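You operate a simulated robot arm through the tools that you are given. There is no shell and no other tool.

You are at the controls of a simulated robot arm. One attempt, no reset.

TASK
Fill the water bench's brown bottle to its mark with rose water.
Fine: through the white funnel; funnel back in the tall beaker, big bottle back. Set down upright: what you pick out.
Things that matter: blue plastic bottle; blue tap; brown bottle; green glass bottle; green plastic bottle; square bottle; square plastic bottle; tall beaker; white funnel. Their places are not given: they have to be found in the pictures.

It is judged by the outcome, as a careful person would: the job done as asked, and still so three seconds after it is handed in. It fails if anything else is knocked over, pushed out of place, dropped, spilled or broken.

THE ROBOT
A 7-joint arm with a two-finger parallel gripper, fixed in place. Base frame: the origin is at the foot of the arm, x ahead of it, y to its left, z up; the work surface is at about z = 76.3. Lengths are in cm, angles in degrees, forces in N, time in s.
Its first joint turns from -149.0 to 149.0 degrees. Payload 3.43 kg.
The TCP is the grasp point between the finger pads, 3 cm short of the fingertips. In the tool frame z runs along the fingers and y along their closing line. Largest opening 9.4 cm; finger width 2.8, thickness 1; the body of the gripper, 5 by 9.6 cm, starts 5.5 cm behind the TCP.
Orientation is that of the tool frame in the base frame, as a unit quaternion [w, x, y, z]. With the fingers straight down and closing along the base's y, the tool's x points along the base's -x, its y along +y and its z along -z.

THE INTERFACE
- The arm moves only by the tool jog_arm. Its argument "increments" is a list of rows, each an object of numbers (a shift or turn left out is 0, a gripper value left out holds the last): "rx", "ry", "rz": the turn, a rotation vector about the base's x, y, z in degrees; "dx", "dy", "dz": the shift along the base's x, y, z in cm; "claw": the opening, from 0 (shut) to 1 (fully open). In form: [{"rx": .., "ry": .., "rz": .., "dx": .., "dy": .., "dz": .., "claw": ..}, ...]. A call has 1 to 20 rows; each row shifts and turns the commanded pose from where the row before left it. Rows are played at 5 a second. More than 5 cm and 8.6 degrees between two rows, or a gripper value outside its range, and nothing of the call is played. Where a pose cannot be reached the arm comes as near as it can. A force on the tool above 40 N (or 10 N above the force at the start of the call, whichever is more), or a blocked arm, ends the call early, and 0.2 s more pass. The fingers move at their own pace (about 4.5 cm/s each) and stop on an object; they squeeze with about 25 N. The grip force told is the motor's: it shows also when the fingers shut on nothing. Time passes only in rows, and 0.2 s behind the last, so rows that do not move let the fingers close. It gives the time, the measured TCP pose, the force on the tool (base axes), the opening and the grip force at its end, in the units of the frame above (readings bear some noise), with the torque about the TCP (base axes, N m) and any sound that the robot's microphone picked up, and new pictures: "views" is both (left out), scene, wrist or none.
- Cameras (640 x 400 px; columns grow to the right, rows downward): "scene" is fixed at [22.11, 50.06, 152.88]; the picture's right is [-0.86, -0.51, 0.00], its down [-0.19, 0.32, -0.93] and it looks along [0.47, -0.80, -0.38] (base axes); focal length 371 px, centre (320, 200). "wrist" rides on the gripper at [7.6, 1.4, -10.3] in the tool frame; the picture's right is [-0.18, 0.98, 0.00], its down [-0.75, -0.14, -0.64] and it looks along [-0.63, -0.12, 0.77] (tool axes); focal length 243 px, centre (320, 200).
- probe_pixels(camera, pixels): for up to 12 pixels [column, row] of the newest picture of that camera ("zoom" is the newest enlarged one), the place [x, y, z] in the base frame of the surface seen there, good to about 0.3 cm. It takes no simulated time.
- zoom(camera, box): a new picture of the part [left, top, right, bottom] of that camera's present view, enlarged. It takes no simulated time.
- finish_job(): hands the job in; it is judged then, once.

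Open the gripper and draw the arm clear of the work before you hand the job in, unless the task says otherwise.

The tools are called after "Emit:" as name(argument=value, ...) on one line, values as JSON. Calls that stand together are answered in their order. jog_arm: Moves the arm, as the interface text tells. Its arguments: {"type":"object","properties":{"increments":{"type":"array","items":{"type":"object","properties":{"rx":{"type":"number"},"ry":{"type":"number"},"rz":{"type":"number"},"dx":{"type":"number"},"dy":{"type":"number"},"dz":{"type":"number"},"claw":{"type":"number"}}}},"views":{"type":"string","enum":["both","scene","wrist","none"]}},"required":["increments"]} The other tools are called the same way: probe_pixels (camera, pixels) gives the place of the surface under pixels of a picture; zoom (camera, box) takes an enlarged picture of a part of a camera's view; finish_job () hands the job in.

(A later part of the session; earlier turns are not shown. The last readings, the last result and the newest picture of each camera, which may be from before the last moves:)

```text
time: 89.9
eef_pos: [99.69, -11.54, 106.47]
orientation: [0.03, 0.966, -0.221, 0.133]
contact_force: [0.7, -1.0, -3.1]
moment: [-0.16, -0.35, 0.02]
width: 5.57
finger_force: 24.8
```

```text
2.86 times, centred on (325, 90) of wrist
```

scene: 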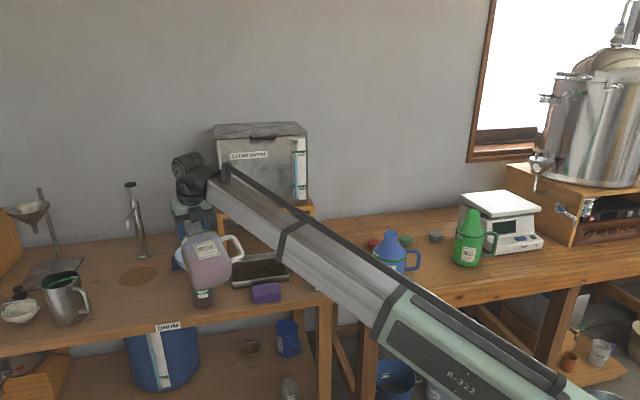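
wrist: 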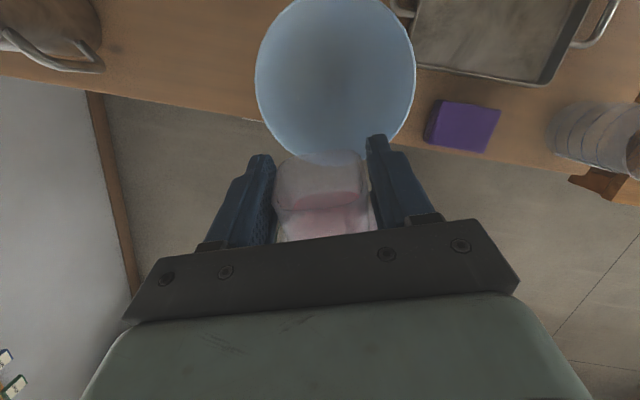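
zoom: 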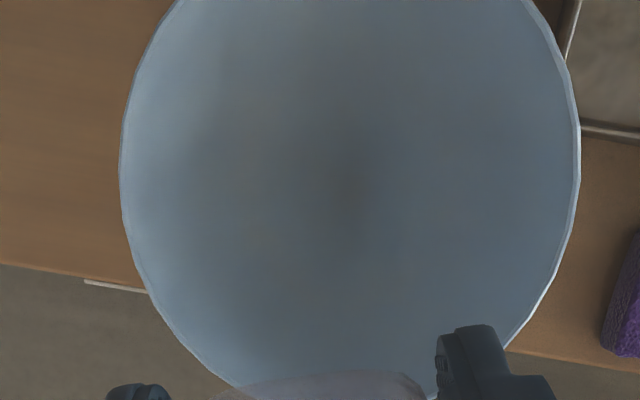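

Emit:
zoom(camera="wrist", box=[310, 70, 355, 105])

Emit:
probe_pixels(camera="wrist", pixels=[[332, 86], [334, 90], [330, 90], [334, 84], [338, 88], [328, 84], [332, 82], [336, 82], [332, 94], [326, 88], [340, 84], [334, 78]])

```text
11.43 times, centred on (332, 88) of wrist
```

zoom: 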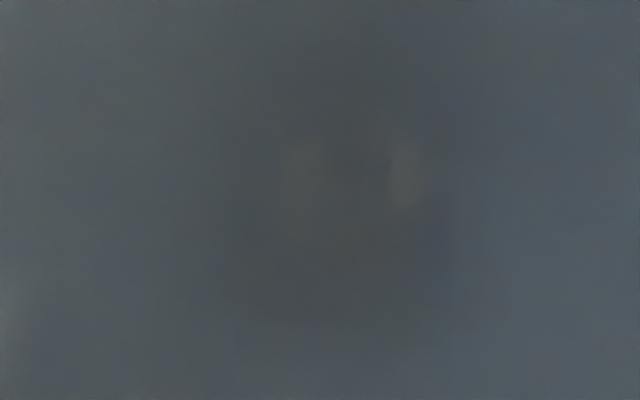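

```text
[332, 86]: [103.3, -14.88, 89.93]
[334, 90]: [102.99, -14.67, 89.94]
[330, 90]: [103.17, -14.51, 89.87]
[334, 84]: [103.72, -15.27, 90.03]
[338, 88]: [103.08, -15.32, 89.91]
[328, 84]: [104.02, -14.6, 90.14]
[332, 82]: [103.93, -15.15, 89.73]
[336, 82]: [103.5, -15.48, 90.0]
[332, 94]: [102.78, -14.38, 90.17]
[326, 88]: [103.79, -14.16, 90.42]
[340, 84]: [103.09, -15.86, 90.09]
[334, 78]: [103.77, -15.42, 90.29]
```

The funnel's throat shows as closed at z≈89.9, so I can't see the level that way. I'll return the rose bottle now (overfilling can't be undone), measuring its remaining level on the way; first back off from the funnel and bring the bottle upright at height.

Emit:
jog_arm(increments=[{"dx": -2.5, "dy": 0.6, "dz": 1.4, "claw": 0}, {"dx": -3.8, "dy": 0.85, "dz": 1.4}, {"dx": -3.9, "dy": 0.9, "dz": 1.4}, {"dx": -3.9, "dy": 0.9, "dz": 1.4}, {"rx": -3.18, "ry": -6.79, "dz": 0.5}, {"rx": -3.18, "ry": -6.79, "dz": 0.5}, {"rx": -3.18, "ry": -6.79, "dz": 0.5}, {"rx": -3.18, "ry": -6.79, "dz": 0.5}, {"rx": -3.18, "ry": -6.79, "dz": 0.5}, {"rx": -3.18, "ry": -6.79, "dz": 0.5}, {"rx": -3.18, "ry": -6.79, "dz": 0.5}, {"rx": -3.18, "ry": -6.79, "dz": 0.5}, {"rx": -3.18, "ry": -6.79, "dz": 0.5}, {"rx": -3.1, "ry": -6.6}, {}, {}], views="both")

```text
time: 93.3
eef_pos: [85.39, -8.31, 116.58]
orientation: [0.151, 0.686, -0.156, 0.694]
contact_force: [-0.5, 0.2, -3.5]
moment: [0.0, 0.03, -0.04]
width: 5.55
finger_force: 24.6
```

scene: 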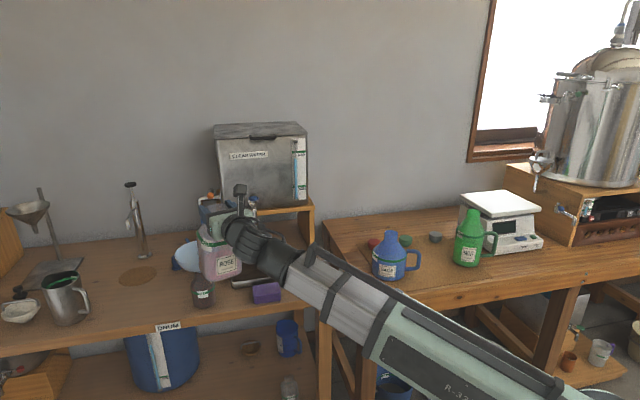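
wrist: 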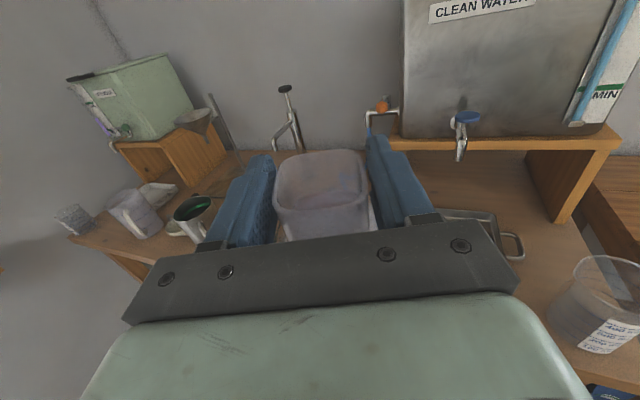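

The bottle is upright at (85.4,-8.3,116.6). I zoom on it from the scene camera to read its remaining level.

Emit:
zoom(camera="scene", box=[180, 200, 270, 290])

Emit:
jog_arm(increments=[{}], views="none")

Emit:
jog_arm(increments=[{}], views="none")

Emit:
jog_arm(increments=[{}], views="none")

Emit:
jog_arm(increments=[{}], views="none")

Emit:
jog_arm(increments=[{}], views="none")

Emit:
jog_arm(increments=[{}], views="none")

```text
4.44 times, centred on (225, 245) of scene
```

zoom: 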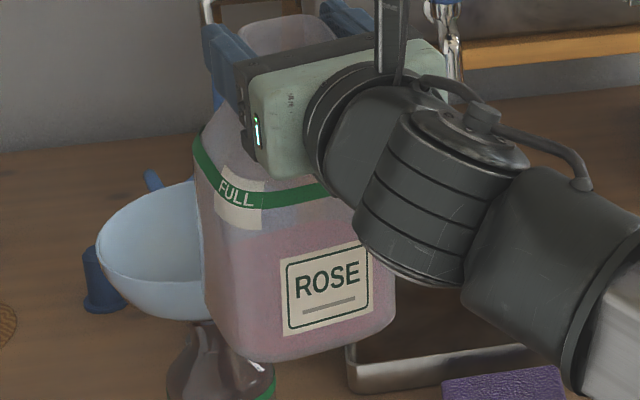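

```text
time: 93.7
eef_pos: [85.47, -8.37, 116.45]
orientation: [0.15, 0.686, -0.157, 0.694]
contact_force: [-0.3, -0.3, -4.3]
moment: [0.01, 0.05, -0.01]
width: 5.59
finger_force: 24.8
```

```text
time: 94.1
eef_pos: [85.35, -8.39, 116.53]
orientation: [0.151, 0.687, -0.156, 0.694]
contact_force: [0.0, -0.1, -3.2]
moment: [0.05, 0.03, 0.0]
width: 5.57
finger_force: 24.6
```

```text
time: 94.5
eef_pos: [85.41, -8.32, 116.4]
orientation: [0.151, 0.686, -0.157, 0.694]
contact_force: [0.9, 0.5, -3.5]
moment: [-0.02, 0.07, 0.01]
width: 5.59
finger_force: 25.0
```

```text
time: 94.9
eef_pos: [85.49, -8.27, 116.43]
orientation: [0.151, 0.686, -0.157, 0.694]
contact_force: [0.3, -1.6, -3.0]
moment: [-0.04, 0.01, 0.0]
width: 5.56
finger_force: 25.0
```

```text
time: 95.3
eef_pos: [85.43, -8.23, 116.44]
orientation: [0.151, 0.686, -0.158, 0.694]
contact_force: [0.5, -0.2, -4.0]
moment: [-0.01, 0.03, 0.0]
width: 5.56
finger_force: 25.0
```

```text
time: 95.7
eef_pos: [85.48, -8.25, 116.52]
orientation: [0.149, 0.686, -0.156, 0.694]
contact_force: [0.2, -1.0, -3.2]
moment: [-0.01, 0.04, 0.03]
width: 5.57
finger_force: 25.0
```

Averaging 15 readings gives 3.37 N, i.e. about 194±19 ml poured. I probe the rose liquid surface through its clear wall for a second estimate.

Emit:
probe_pixels(camera="zoom", pixels=[[220, 250], [230, 270], [240, 290], [250, 310], [260, 260], [265, 240], [220, 300], [235, 320], [215, 275], [270, 300], [250, 250], [300, 235]])

Emit:
probe_pixels(camera="zoom", pixels=[[250, 335], [260, 345], [270, 340], [300, 345], [340, 345], [380, 330], [385, 300], [380, 260], [390, 320], [240, 340], [250, 358], [330, 350]])

Emit:
zoom(camera="scene", box=[194, 225, 246, 285])

```text
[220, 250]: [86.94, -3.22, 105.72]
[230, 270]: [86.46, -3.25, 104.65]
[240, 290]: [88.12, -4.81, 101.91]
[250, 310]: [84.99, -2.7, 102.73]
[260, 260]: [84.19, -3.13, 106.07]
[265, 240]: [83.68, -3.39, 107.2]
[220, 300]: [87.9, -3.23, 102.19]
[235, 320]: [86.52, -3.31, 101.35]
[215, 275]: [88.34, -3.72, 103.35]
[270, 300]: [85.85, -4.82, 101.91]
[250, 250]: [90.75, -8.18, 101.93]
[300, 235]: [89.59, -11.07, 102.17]
```

```text
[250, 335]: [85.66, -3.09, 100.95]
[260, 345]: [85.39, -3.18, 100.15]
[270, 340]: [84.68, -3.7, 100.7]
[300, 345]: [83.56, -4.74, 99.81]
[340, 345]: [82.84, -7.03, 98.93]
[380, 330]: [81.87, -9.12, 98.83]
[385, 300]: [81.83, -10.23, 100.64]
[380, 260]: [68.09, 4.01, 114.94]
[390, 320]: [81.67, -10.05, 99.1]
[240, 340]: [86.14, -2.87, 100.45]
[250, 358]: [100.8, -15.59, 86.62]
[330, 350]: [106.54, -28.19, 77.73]
```

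```text
6.67 times, centred on (220, 255) of scene
```

zoom: 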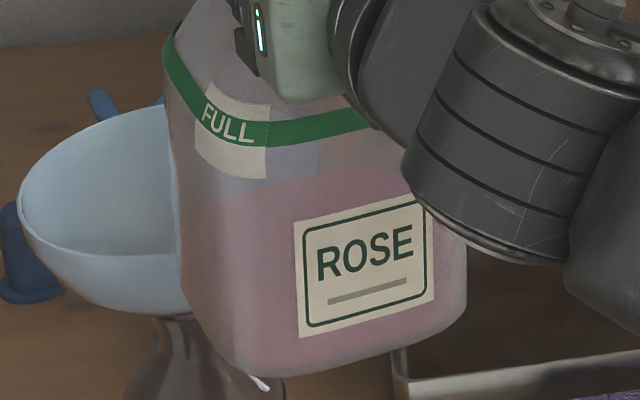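

The liquid surface is at z≈101.95 with TCP at 116.48 — a drop of about 1.9 cm, ~160 ml. Combining estimates (~178 ml) it is probably slightly short. I swing the bottle aside to compare the brown bottle with my earlier empty picture at the same zoom.

Emit:
jog_arm(increments=[{"dx": -2.0, "dy": -3.5, "rz": -1.5, "claw": 0}, {"dx": -2.0, "dy": -4.2, "rz": -2}, {"dx": -2.0, "dy": -4.2, "rz": -2}, {"dx": -2.0, "dy": -4.2, "rz": -2}, {}, {}], views="scene")

Emit:
zoom(camera="scene", box=[180, 255, 228, 315])

Emit:
zoom(camera="scene", box=[191, 272, 217, 310])

```text
time: 97.1
eef_pos: [77.41, -24.28, 116.7]
orientation: [0.195, 0.675, -0.201, 0.683]
contact_force: [-0.4, -0.4, -3.2]
moment: [0.05, 0.04, -0.03]
width: 5.61
finger_force: 24.9
```

scene: 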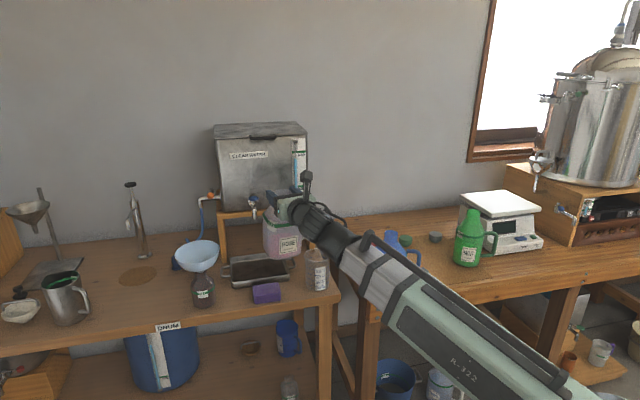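

```text
6.67 times, centred on (204, 285) of scene
```

zoom: 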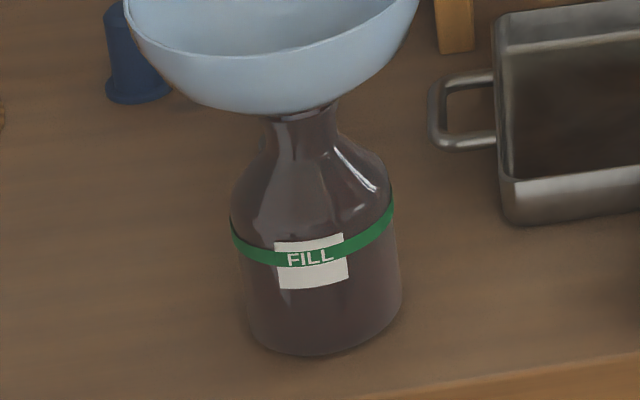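

```text
10.53 times, centred on (204, 291) of scene
```

zoom: 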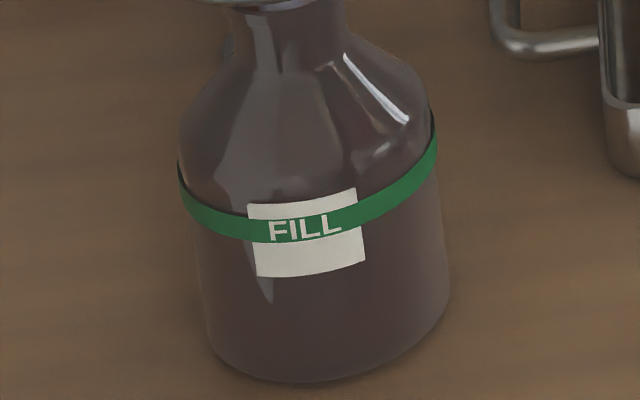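

No liquid line is discernible through the brown glass, so I'll verify from above through its mouth once the funnel comes out. Refined estimates put it at about 188 ml, near or just under the mark. I carry the rose bottle back to the mat at height.

Emit:
jog_arm(increments=[{"dx": -1.73, "dy": -4.06, "rz": -3.05, "claw": 0}, {"dx": -1.93, "dy": -3.97, "rz": -3.05}, {"dx": -2.13, "dy": -3.85, "rz": -3.05}, {"dx": -2.33, "dy": -3.71, "rz": -3.05}, {"dx": -2.53, "dy": -3.57, "rz": -3.05}, {"dx": -2.7, "dy": -3.41, "rz": -3.05}, {"dx": -2.88, "dy": -3.24, "rz": -3.05}, {"dx": -3.04, "dy": -3.07, "rz": -3.05}, {"dx": -3.19, "dy": -2.89, "rz": -3.05}, {"dx": -3.34, "dy": -2.7, "rz": -3.05}, {"dx": -3.46, "dy": -2.5, "rz": -3.05}, {"dx": -3.59, "dy": -2.3, "rz": -3.05}, {}, {}], views="both")

```text
time: 100.1
eef_pos: [44.64, -63.56, 116.48]
orientation: [0.401, 0.577, -0.403, 0.586]
contact_force: [0.4, -0.2, -2.8]
moment: [0.04, 0.01, 0.0]
width: 5.6
finger_force: 25.1
```

scene: 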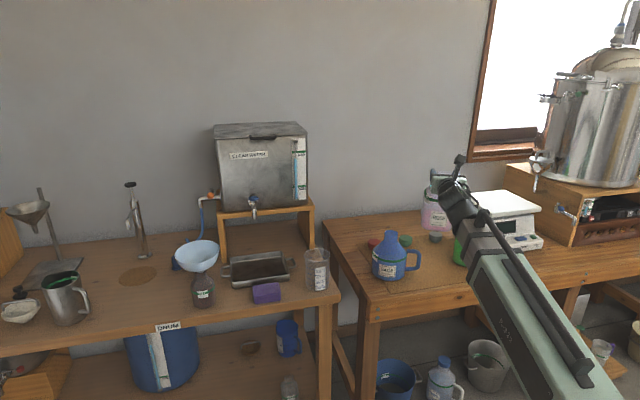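
wrist: 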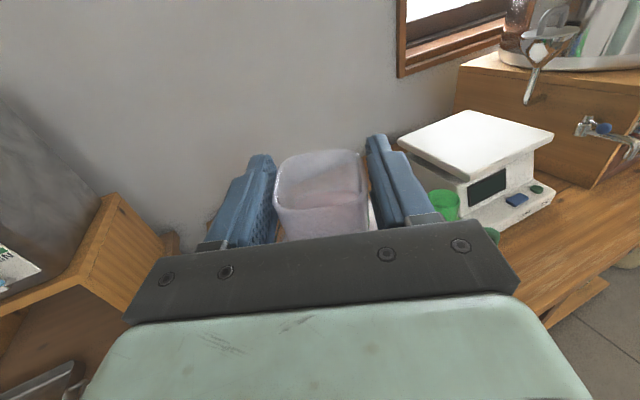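

Upright and in line with its place. I move it forward over the spot, then lower to just above the mat.

Emit:
jog_arm(increments=[{"dx": 1.0, "dy": -2.7, "claw": 0}, {"dx": 1.05, "dy": -2.8}, {"dx": 1.05, "dy": -2.8}, {"dx": 1.0, "dy": -2.65}, {"dz": -2.5}, {"dz": -3}, {"dz": -3}, {"dz": -3}, {"dz": -3}, {"dz": -2.5}, {"dz": -2.0}, {"dz": -1.5}, {}], views="both")

Emit:
zoom(camera="scene", box=[400, 210, 470, 280])

```text
time: 102.9
eef_pos: [48.72, -74.67, 96.01]
orientation: [0.401, 0.577, -0.403, 0.586]
contact_force: [-0.3, 0.2, -3.8]
moment: [0.07, 0.01, 0.0]
width: 5.57
finger_force: 24.6
```

scene: 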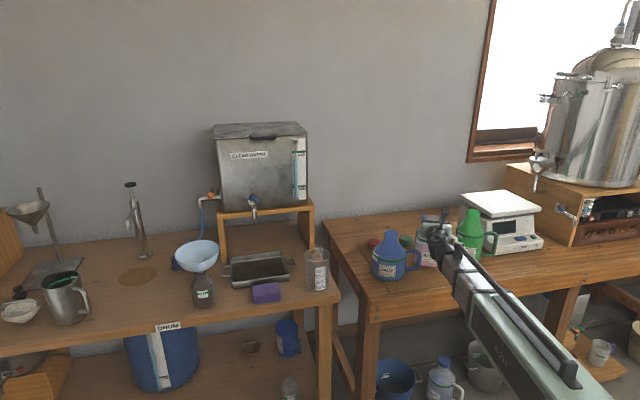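
wrist: 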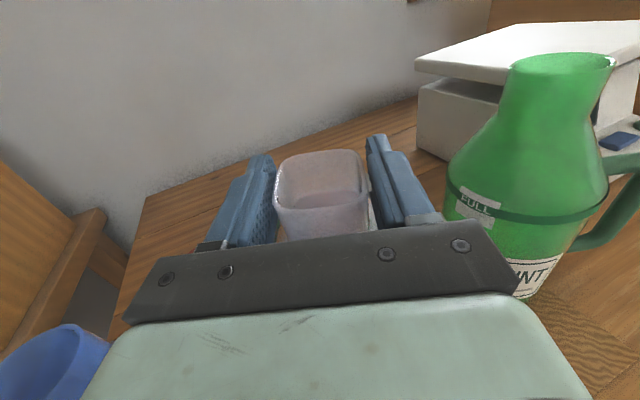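

```text
5.71 times, centred on (435, 245) of scene
```

zoom: 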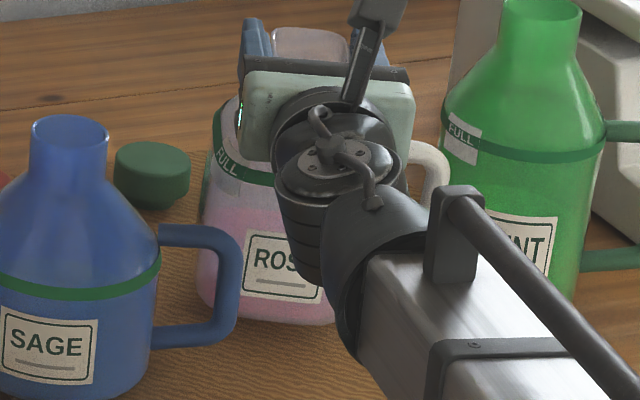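

About 1.9 cm above the mat and in the right place beside the SAGE handle. Lowering gently until contact.

Emit:
jog_arm(increments=[{"dz": -0.5, "claw": 0}, {"dz": -0.5}, {"dz": -0.4}, {"dz": -0.2}, {}], views="none")

Emit:
jog_arm(increments=[{"dz": -0.15}, {}], views="none")

```text
time: 104.1
eef_pos: [48.74, -74.5, 94.48]
orientation: [0.401, 0.577, -0.403, 0.587]
contact_force: [5.9, -1.5, 25.5]
moment: [0.07, -0.08, -0.04]
width: 5.61
finger_force: 24.5
```

```text
time: 104.7
eef_pos: [48.8, -74.55, 94.25]
orientation: [0.4, 0.578, -0.402, 0.587]
contact_force: [6.5, -1.3, 23.7]
moment: [0.1, -0.16, -0.01]
width: 5.57
finger_force: 25.2
```

Contact came a little early (25 N at z≈94.4), with the force off to the handle-side corner, so the bottle may hang slightly tilted in the grip. I ease up and look.

Emit:
jog_arm(increments=[{"dz": 0.2}, {"dz": 0.1}, {}], views="both")

Emit:
zoom(camera="scene", box=[400, 210, 470, 280])

Emit:
zoom(camera="wrist", box=[240, 120, 410, 240])

```text
time: 105.5
eef_pos: [48.7, -74.53, 94.5]
orientation: [0.4, 0.578, -0.403, 0.587]
contact_force: [0.3, 0.4, -3.4]
moment: [0.06, 0.03, -0.02]
width: 5.59
finger_force: 24.6
```

scene: 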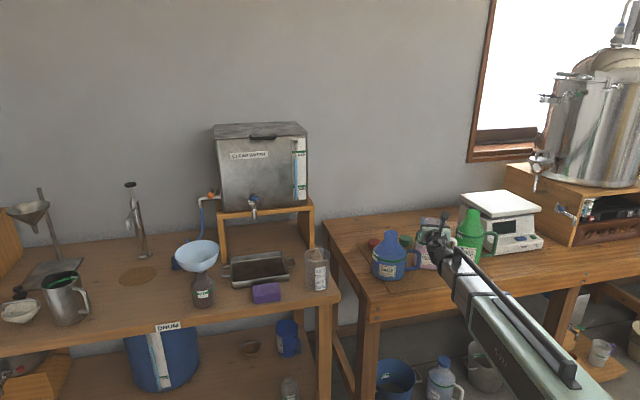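
wrist: 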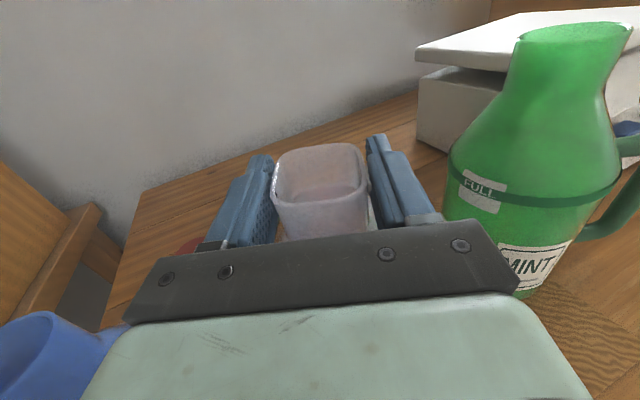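

```text
5.71 times, centred on (435, 245) of scene
```

zoom: 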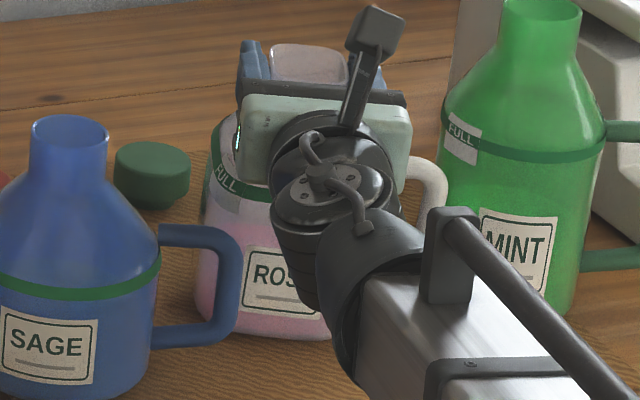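

```text
3.33 times, centred on (325, 180) of wrist
```

zoom: 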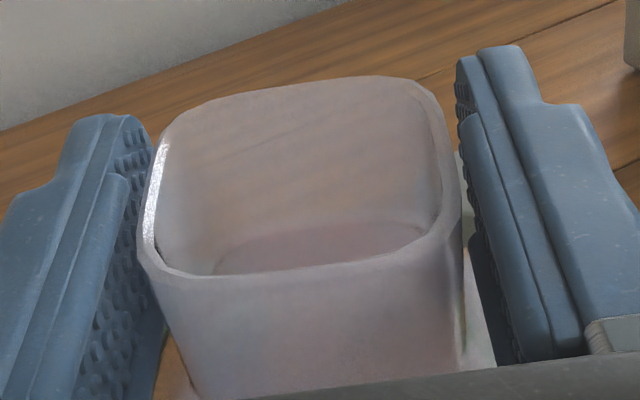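

It hangs free again at z=94.5 and looks upright. I lower 0.25 cm to touch and check the force before releasing.

Emit:
jog_arm(increments=[{"dz": -0.15}, {"dz": -0.1}, {}], views="none")

```text
time: 106.3
eef_pos: [48.75, -74.56, 94.41]
orientation: [0.401, 0.577, -0.403, 0.587]
contact_force: [2.1, -0.5, 0.2]
moment: [0.04, -0.09, 0.0]
width: 5.57
finger_force: 24.4
```

The mat now carries the weight (net ≈0 N). I open slowly.

Emit:
jog_arm(increments=[{"claw": 0.6}, {"claw": 0.62}, {"claw": 0.65}, {"claw": 0.7}, {"claw": 0.75}, {"claw": 0.82}, {}, {}], views="both")

Emit:
zoom(camera="wrist", box=[240, 120, 410, 240])

Emit:
zoom(camera="scene", box=[400, 210, 470, 280])

```text
time: 108.1
eef_pos: [48.65, -74.53, 94.21]
orientation: [0.4, 0.576, -0.403, 0.587]
contact_force: [0.3, -0.4, -0.1]
moment: [0.0, 0.0, 0.01]
width: 7.73
finger_force: 0.0
```

scene: 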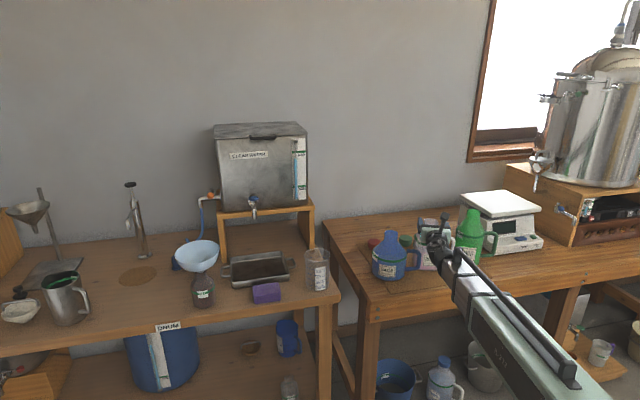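
wrist: 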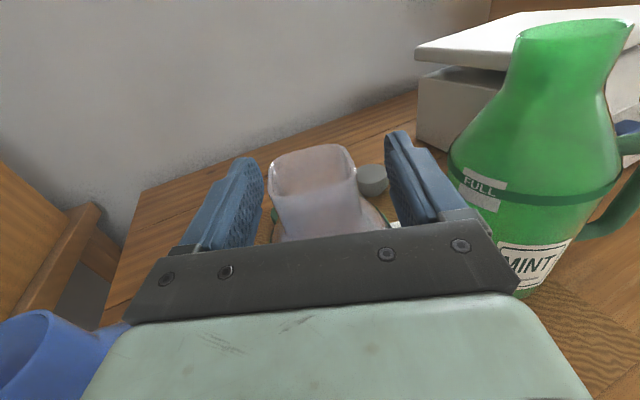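

```text
3.33 times, centred on (325, 180) of wrist
```

zoom: 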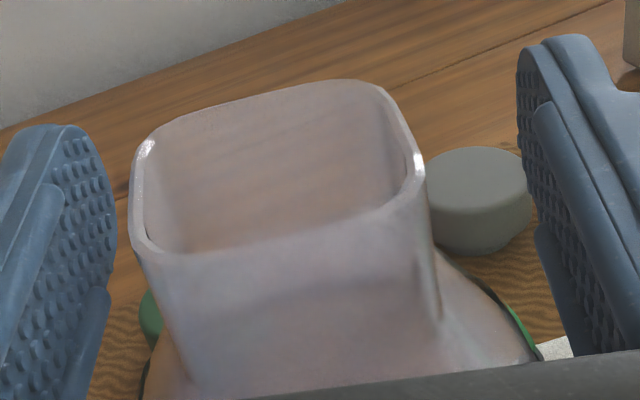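

```text
5.71 times, centred on (435, 245) of scene
```

zoom: 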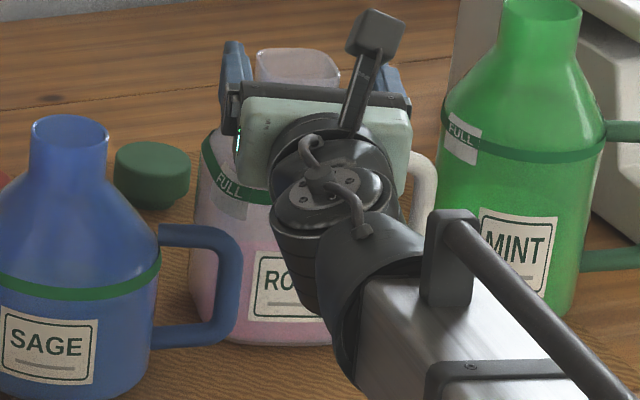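

The bottle seems to have turned a little as it was released. I probe lip and body points to check that it stands flat and where.

Emit:
probe_pixels(camera="wrist", pixels=[[270, 170], [269, 185], [276, 195], [290, 196], [320, 190], [340, 183], [355, 172], [352, 160], [345, 150], [330, 144], [300, 150], [278, 160]])

Emit:
probe_pixels(camera="zoom", pixels=[[258, 55], [338, 70], [260, 80], [300, 82], [330, 88], [200, 300], [240, 335], [330, 340], [250, 250], [300, 300], [195, 330], [215, 220]])

```text
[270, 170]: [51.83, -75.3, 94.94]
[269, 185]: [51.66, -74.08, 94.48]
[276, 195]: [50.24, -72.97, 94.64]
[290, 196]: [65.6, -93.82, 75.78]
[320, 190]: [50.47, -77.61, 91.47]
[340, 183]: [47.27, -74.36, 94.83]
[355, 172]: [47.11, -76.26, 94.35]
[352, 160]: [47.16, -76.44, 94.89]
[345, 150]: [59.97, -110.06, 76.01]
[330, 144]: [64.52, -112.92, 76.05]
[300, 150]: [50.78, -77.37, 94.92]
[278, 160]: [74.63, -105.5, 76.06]
```

```text
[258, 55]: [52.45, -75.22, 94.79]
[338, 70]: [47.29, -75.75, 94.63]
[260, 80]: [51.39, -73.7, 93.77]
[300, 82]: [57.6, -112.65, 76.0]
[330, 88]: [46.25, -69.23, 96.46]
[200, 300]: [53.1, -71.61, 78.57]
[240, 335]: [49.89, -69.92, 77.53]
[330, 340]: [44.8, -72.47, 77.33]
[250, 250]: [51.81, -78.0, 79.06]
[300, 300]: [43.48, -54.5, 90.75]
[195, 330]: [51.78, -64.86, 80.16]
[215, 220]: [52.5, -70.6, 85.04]
```

Lip points are all at z≈94.5–94.9, so the bottle stands flat; it moved under 1 cm and turned ~6°, still on its mat spot. I open wider and back straight out, then re-probe its level unobstructed.

Emit:
jog_arm(increments=[{"claw": 0.95}, {"claw": 0.95}, {"dx": -0.5, "dy": 1.3}, {"dx": -0.9, "dy": 2.4}, {"dx": -1.0, "dy": 2.65}, {"dx": -1.0, "dy": 2.65}, {"dx": -0.9, "dy": 2.4}, {"dz": 2.5}, {"dz": 3}, {"dz": 3}, {"dz": 3}, {}], views="both")

Emit:
zoom(camera="scene", box=[400, 210, 470, 280])

```text
time: 110.7
eef_pos: [44.51, -63.32, 105.73]
orientation: [0.4, 0.578, -0.403, 0.587]
contact_force: [0.1, -0.5, 0.3]
moment: [0.01, 0.0, -0.01]
width: 8.93
finger_force: 0.1
```

scene: 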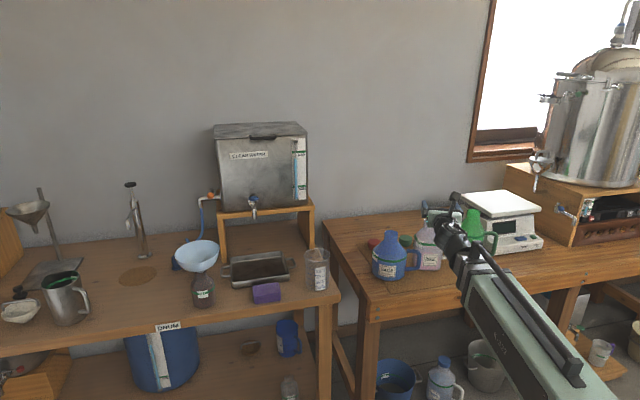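
wrist: 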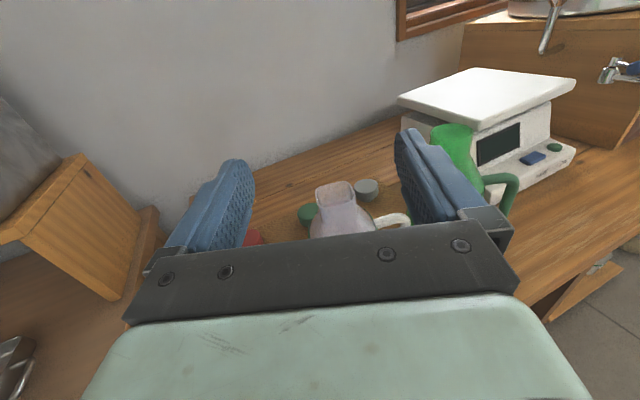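

```text
5.71 times, centred on (435, 245) of scene
```

zoom: 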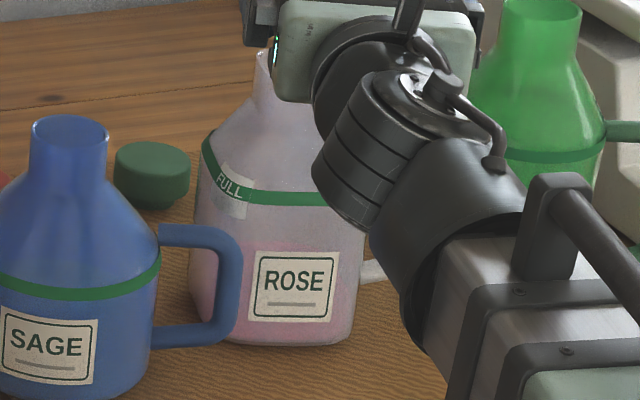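

Emit:
probe_pixels(camera="zoom", pixels=[[255, 235], [275, 240], [300, 242], [330, 245], [350, 250], [352, 280], [345, 310], [240, 250], [230, 270], [240, 290], [245, 320], [215, 260]])

Emit:
probe_pixels(camera="zoom", pixels=[[260, 225], [290, 225], [320, 225], [340, 230], [260, 245], [290, 246], [320, 240], [344, 262], [344, 240], [225, 240], [235, 235], [245, 225]])

```text
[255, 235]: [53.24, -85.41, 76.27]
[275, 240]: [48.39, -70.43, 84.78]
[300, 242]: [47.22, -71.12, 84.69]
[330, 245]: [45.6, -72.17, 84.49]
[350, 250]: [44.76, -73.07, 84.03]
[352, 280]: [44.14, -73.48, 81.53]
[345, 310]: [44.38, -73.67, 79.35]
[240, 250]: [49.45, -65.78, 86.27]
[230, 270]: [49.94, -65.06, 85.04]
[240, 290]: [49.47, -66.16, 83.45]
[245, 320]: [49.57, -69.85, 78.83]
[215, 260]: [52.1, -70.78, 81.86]
```

```text
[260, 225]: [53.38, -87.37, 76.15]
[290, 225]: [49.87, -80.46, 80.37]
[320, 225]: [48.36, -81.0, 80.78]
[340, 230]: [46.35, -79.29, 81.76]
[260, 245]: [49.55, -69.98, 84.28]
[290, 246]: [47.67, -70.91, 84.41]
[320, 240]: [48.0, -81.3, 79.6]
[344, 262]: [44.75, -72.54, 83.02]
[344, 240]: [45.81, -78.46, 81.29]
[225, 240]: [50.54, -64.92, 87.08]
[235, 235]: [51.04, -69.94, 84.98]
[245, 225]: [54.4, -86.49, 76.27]
```

The level in the rose bottle is now about z=79.1 versus 81.5 at the start (≈200 ml drawn), agreeing with the weight. Next is the funnel: I turn the hand back to the funnel-gripping orientation (pitch down, then roll).

Emit:
jog_arm(increments=[{"rx": 7.54, "ry": 2.85, "claw": 0.5}, {"rx": 7.54, "ry": 2.85}, {"rx": 7.54, "ry": 2.85}, {"rx": 7.54, "ry": 2.85}, {"rx": 7.54, "ry": 2.85}, {"rx": 7.54, "ry": 2.85}, {"rx": 7.54, "ry": 2.85}, {"rx": 7.54, "ry": 2.85}, {"rx": 7.54, "ry": 2.85}, {"rz": 5.9}, {"rx": 1.128, "ry": -2.253, "rz": -7.803}, {"rx": 1.128, "ry": -2.253, "rz": -7.803}, {"rx": 1.128, "ry": -2.253, "rz": -7.803}, {"rx": 1.128, "ry": -2.253, "rz": -7.803}, {"rx": 1.128, "ry": -2.253, "rz": -7.803}, {"rx": 1.128, "ry": -2.253, "rz": -7.803}, {"rx": 1.128, "ry": -2.253, "rz": -7.803}, {"rx": 1.128, "ry": -2.253, "rz": -7.803}, {"rx": 1.128, "ry": -2.253, "rz": -7.803}, {"rx": 1.128, "ry": -2.253, "rz": -7.803}], views="both")

```text
time: 114.9
eef_pos: [45.17, -62.67, 105.79]
orientation: [0.026, -0.289, 0.945, -0.154]
contact_force: [0.5, 0.5, 0.5]
moment: [0.01, 0.03, 0.03]
width: 4.69
finger_force: 0.1
out of reach, approached as far as the arm can: row 10
```

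scene: 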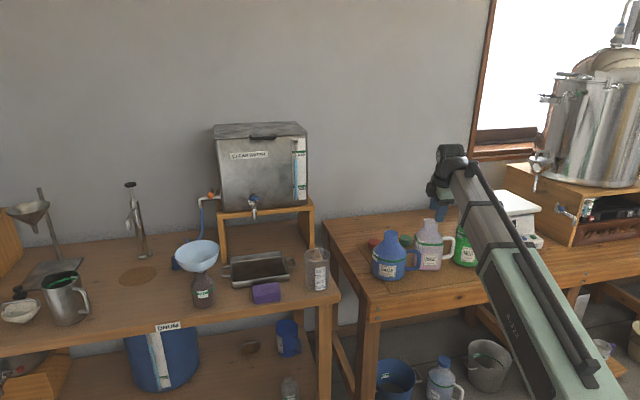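
wrist: 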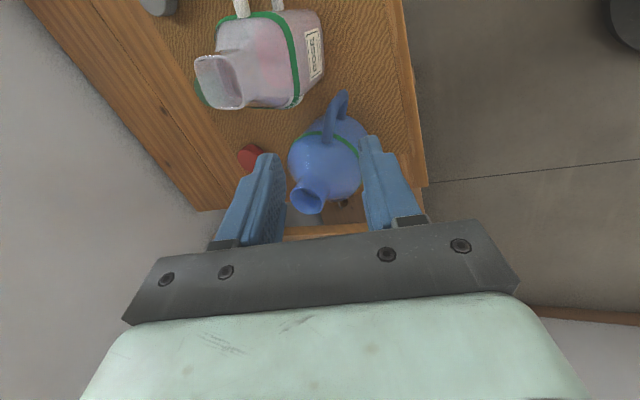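

Orientation achieved. The rose bottle is now unobstructed, so I zoom on it once more to read the level while here.

Emit:
zoom(camera="scene", box=[400, 210, 470, 280])

Emit:
probe_pixels(camera="wrist", pixels=[[222, 85], [228, 80], [232, 90], [226, 90], [240, 60], [255, 45], [255, 80], [270, 60], [270, 90], [245, 70], [260, 95], [280, 50]])

```text
5.71 times, centred on (435, 245) of scene
```

zoom: 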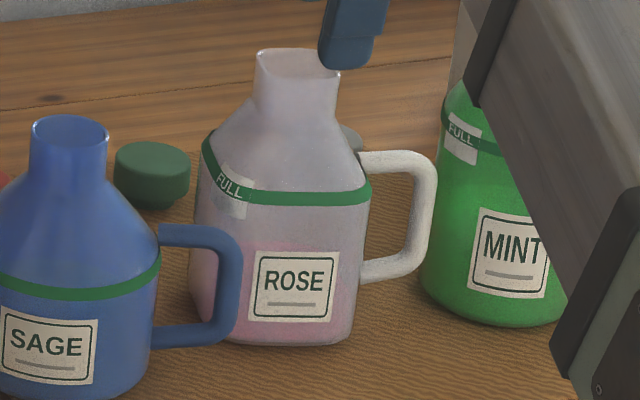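

```text
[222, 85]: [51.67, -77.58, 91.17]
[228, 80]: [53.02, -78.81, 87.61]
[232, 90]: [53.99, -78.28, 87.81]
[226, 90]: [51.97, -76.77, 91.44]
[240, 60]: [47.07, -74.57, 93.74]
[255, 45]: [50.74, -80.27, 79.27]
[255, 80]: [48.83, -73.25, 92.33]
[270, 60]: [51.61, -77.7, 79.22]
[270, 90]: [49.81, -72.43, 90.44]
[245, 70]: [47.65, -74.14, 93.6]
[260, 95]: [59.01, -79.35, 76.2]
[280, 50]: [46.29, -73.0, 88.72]
```

Liquid-surface probes give z≈79.2 (was 81.5), consistent with ≈195 ml drawn. Now I swing back to the brown bottle for the funnel.

Emit:
jog_arm(increments=[{"dx": 3.69, "dy": 2.58, "rz": 3.35}, {"dx": 3.52, "dy": 2.78, "rz": 3.35}, {"dx": 3.37, "dy": 2.99, "rz": 3.35}, {"dx": 3.19, "dy": 3.19, "rz": 3.35}, {"dx": 3.01, "dy": 3.37, "rz": 3.35}, {"dx": 2.83, "dy": 3.55, "rz": 3.35}, {"dx": 2.61, "dy": 3.72, "rz": 3.35}, {"dx": 2.4, "dy": 3.87, "rz": 3.35}, {"dx": 2.18, "dy": 4.01, "rz": 3.35}, {"dx": 1.95, "dy": 4.15, "rz": 3.35}, {"dx": 1.71, "dy": 4.26, "rz": 3.35}, {"dx": 1.46, "dy": 4.36, "rz": 3.35}, {"dx": 1.21, "dy": 4.45, "rz": 3.35}, {"dx": 0.96, "dy": 4.53, "rz": 3.35}, {}], views="both")

```text
time: 118.1
eef_pos: [79.3, -10.96, 105.85]
orientation: [0.084, -0.641, 0.752, -0.131]
contact_force: [-0.1, 0.1, 0.3]
moment: [-0.02, 0.04, 0.03]
width: 4.69
finger_force: 0.0
```

scene: 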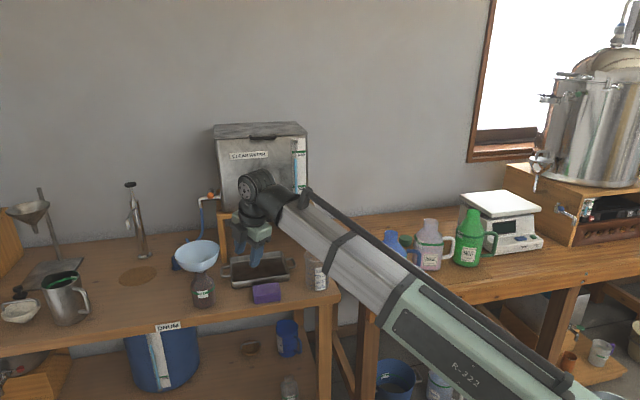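
wrist: 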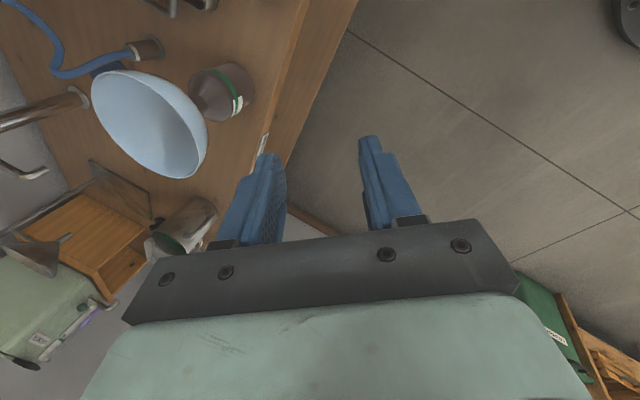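

The wrist view now shows brown bottle and funnel side-on; I zoom there to look for the liquid line and probe the rim.

Emit:
zoom(camera="wrist", box=[170, 50, 270, 130])

Emit:
probe_pixels(camera="wrist", pixels=[[207, 145], [205, 125], [197, 107], [180, 88], [155, 75], [125, 70], [100, 80], [93, 100], [105, 130], [130, 155], [160, 172], [190, 176]])

```text
5.00 times, centred on (220, 90) of wrist
```

zoom: 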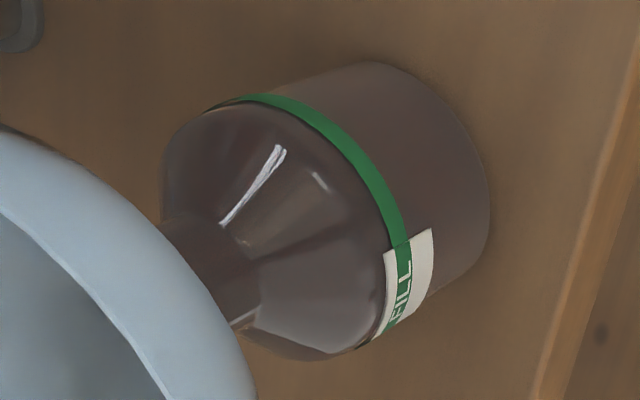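

```text
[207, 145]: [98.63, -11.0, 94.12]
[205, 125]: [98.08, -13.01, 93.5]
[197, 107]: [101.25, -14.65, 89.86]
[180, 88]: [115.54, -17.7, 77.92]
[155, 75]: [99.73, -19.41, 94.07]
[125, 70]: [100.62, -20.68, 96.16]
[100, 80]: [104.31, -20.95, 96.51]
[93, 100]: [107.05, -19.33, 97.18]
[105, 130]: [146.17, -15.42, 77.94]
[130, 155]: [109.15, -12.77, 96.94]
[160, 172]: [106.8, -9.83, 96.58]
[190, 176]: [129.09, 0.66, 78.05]
```

Funnel rim unchanged (centre ≈(103,-14.6), z≈96.6). I return along the same path to straddle the near rim.

Emit:
jog_arm(increments=[{"dx": 3.0, "dy": -0.3, "claw": 0.5}, {"dx": 4.2, "dy": -0.4}, {"dx": 4.3, "dy": -0.4}, {"dx": 4.1, "dy": -0.4, "dz": -0.8}, {"dx": 0.6, "dy": -0.17, "dz": -1.9}, {"dx": 0.6, "dy": -0.17, "dz": -1.9}, {"dx": 0.45, "dy": -0.13, "dz": -1.5}, {}], views="both")

Emit:
zoom(camera="wrist", box=[120, 30, 400, 250])

```text
time: 119.9
eef_pos: [96.79, -12.87, 99.56]
orientation: [0.085, -0.641, 0.751, -0.13]
contact_force: [0.6, -0.9, 0.5]
moment: [-0.01, -0.02, 0.01]
width: 4.7
finger_force: 0.0
```

scene: 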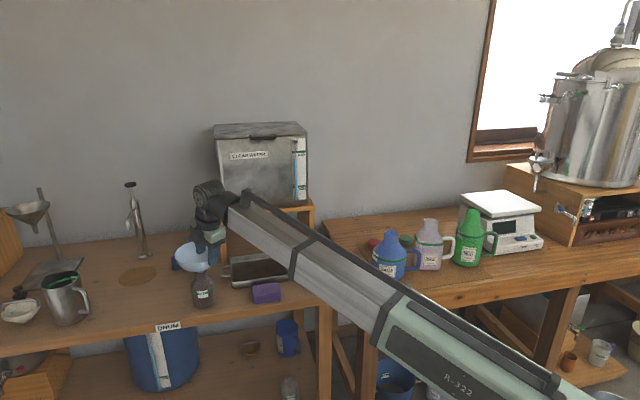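
wrist: 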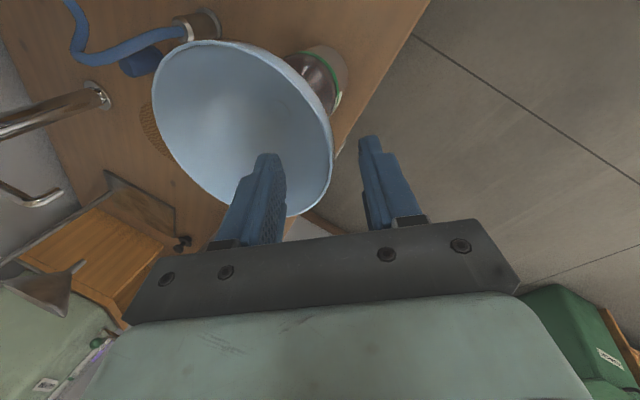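

```text
1.82 times, centred on (260, 140) of wrist
```

zoom: 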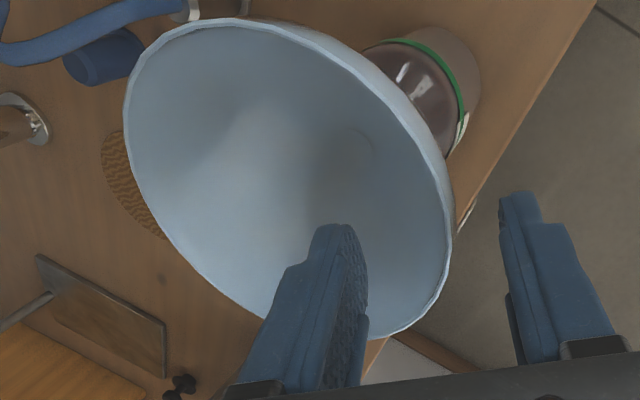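

The wall sits slightly nearer the outer finger, so I advance with a small inward bias and then close gently.

Emit:
jog_arm(increments=[{"dx": 0.08, "dy": -0.07, "dz": -1.1}, {"dx": 0.08, "dy": -0.06, "dz": -1.1}, {}], views="wrist")

Emit:
zoom(camera="wrist", box=[120, 30, 400, 250])

```text
time: 120.7
eef_pos: [96.75, -12.92, 97.38]
orientation: [0.085, -0.641, 0.752, -0.13]
contact_force: [0.2, 0.1, -0.1]
moment: [0.01, -0.01, 0.0]
width: 4.69
finger_force: 0.1
```

wrist: 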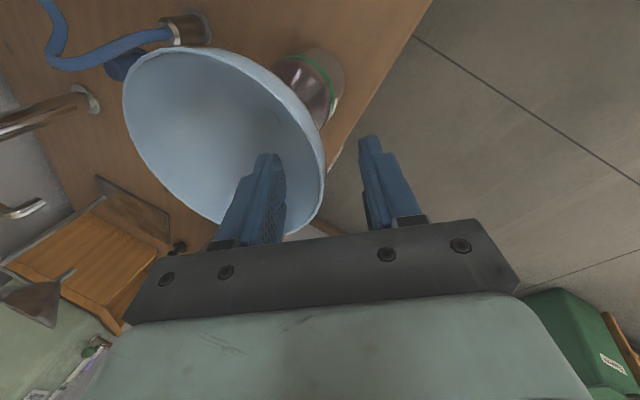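

```text
1.82 times, centred on (260, 140) of wrist
```

zoom: 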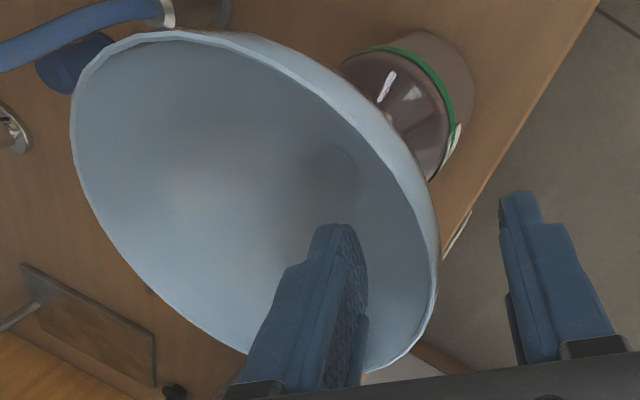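

The wall lies midway between the fingers, like in the first grasp. Closing.

Emit:
jog_arm(increments=[{"claw": 0.4}, {"claw": 0.3}, {"claw": 0.2}, {"claw": 0.12}, {"claw": 0.06}, {"claw": 0.02}, {"claw": 0.0}, {"claw": 0.0}, {"claw": 0.0}], views="both")

Emit:
zoom(camera="scene", box=[172, 225, 228, 315])

```text
time: 122.7
eef_pos: [96.81, -12.92, 97.57]
orientation: [0.087, -0.641, 0.751, -0.131]
contact_force: [3.0, 0.2, 9.0]
moment: [-0.16, -0.57, 0.05]
width: 0.29
finger_force: 24.5
```

scene: 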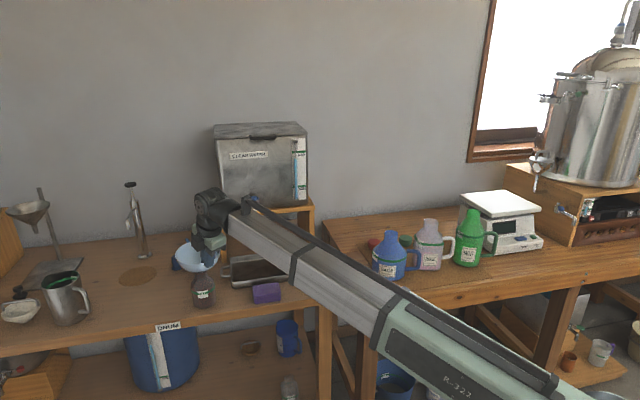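
wrist: 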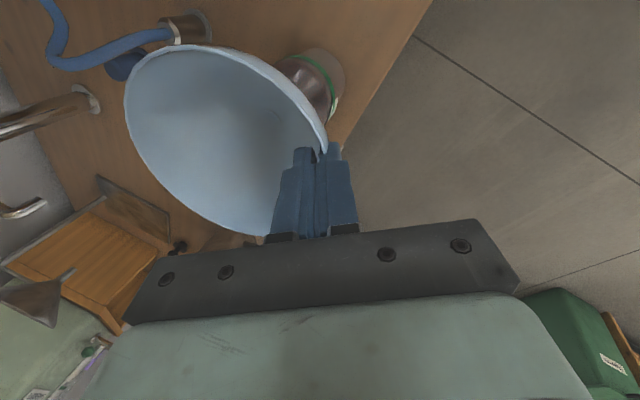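

```text
4.44 times, centred on (200, 270) of scene
```

zoom: 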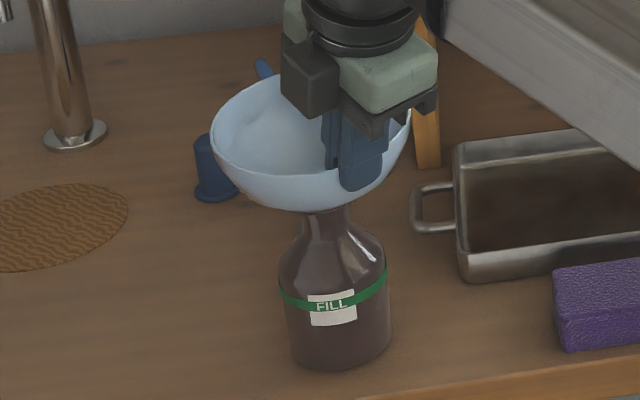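

Held (0.29 cm, 24.5 N). I lift slowly and check that the bottle stays put.

Emit:
jog_arm(increments=[{"dz": 0.3, "claw": 0}, {"dz": 0.4}, {"dz": 0.5}, {}], views="none")

Emit:
zoom(camera="scene", box=[172, 225, 228, 315])

```text
time: 123.7
eef_pos: [96.7, -12.82, 98.53]
orientation: [0.085, -0.642, 0.751, -0.13]
contact_force: [0.5, 0.3, 0.3]
moment: [0.0, 0.0, -0.01]
width: 0.2
finger_force: 25.5
```

```text
4.44 times, centred on (200, 270) of scene
```

zoom: 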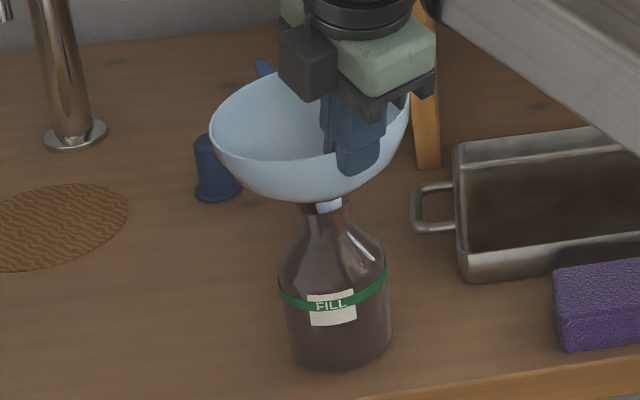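

The stem slides out freely with no force. Continuing straight up.

Emit:
jog_arm(increments=[{"dz": 0.6, "claw": 0}, {"dz": 0.8}, {"dz": 1.0}, {"dz": 1.5}, {"dz": 2.0}, {"dz": 2.0}, {}], views="both")

Emit:
zoom(camera="scene", box=[172, 225, 228, 315])

Emit:
zoom(camera="wrist", box=[260, 20, 400, 150])

```text
time: 125.3
eef_pos: [96.76, -12.96, 106.61]
orientation: [0.085, -0.641, 0.751, -0.131]
contact_force: [0.4, -0.2, -0.6]
moment: [0.01, 0.05, -0.01]
width: 0.18
finger_force: 25.3
```

scene: 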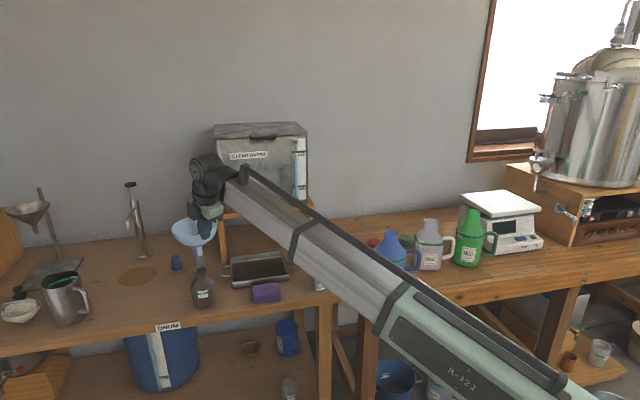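
wrist: 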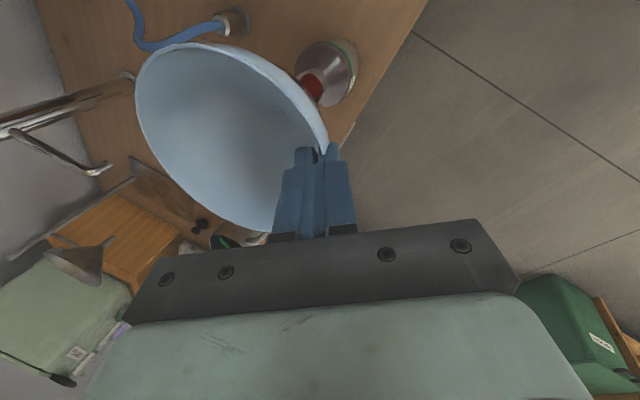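

```text
4.44 times, centred on (200, 270) of scene
```

zoom: 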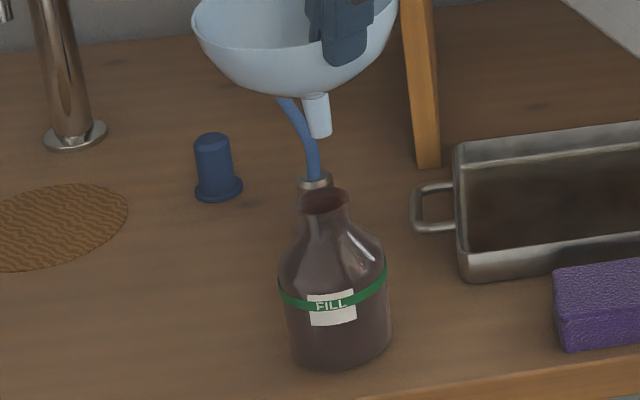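

```text
3.08 times, centred on (330, 85) of wrist
```

zoom: 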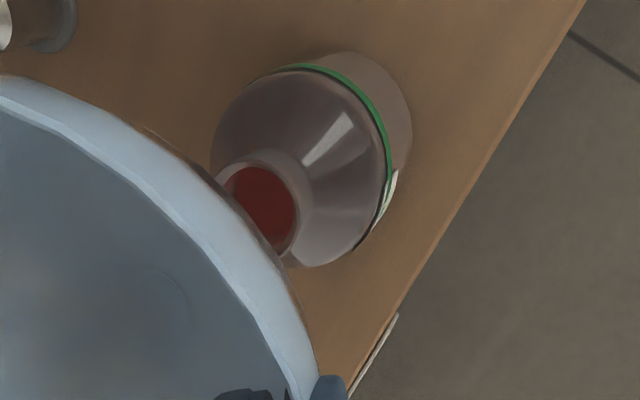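

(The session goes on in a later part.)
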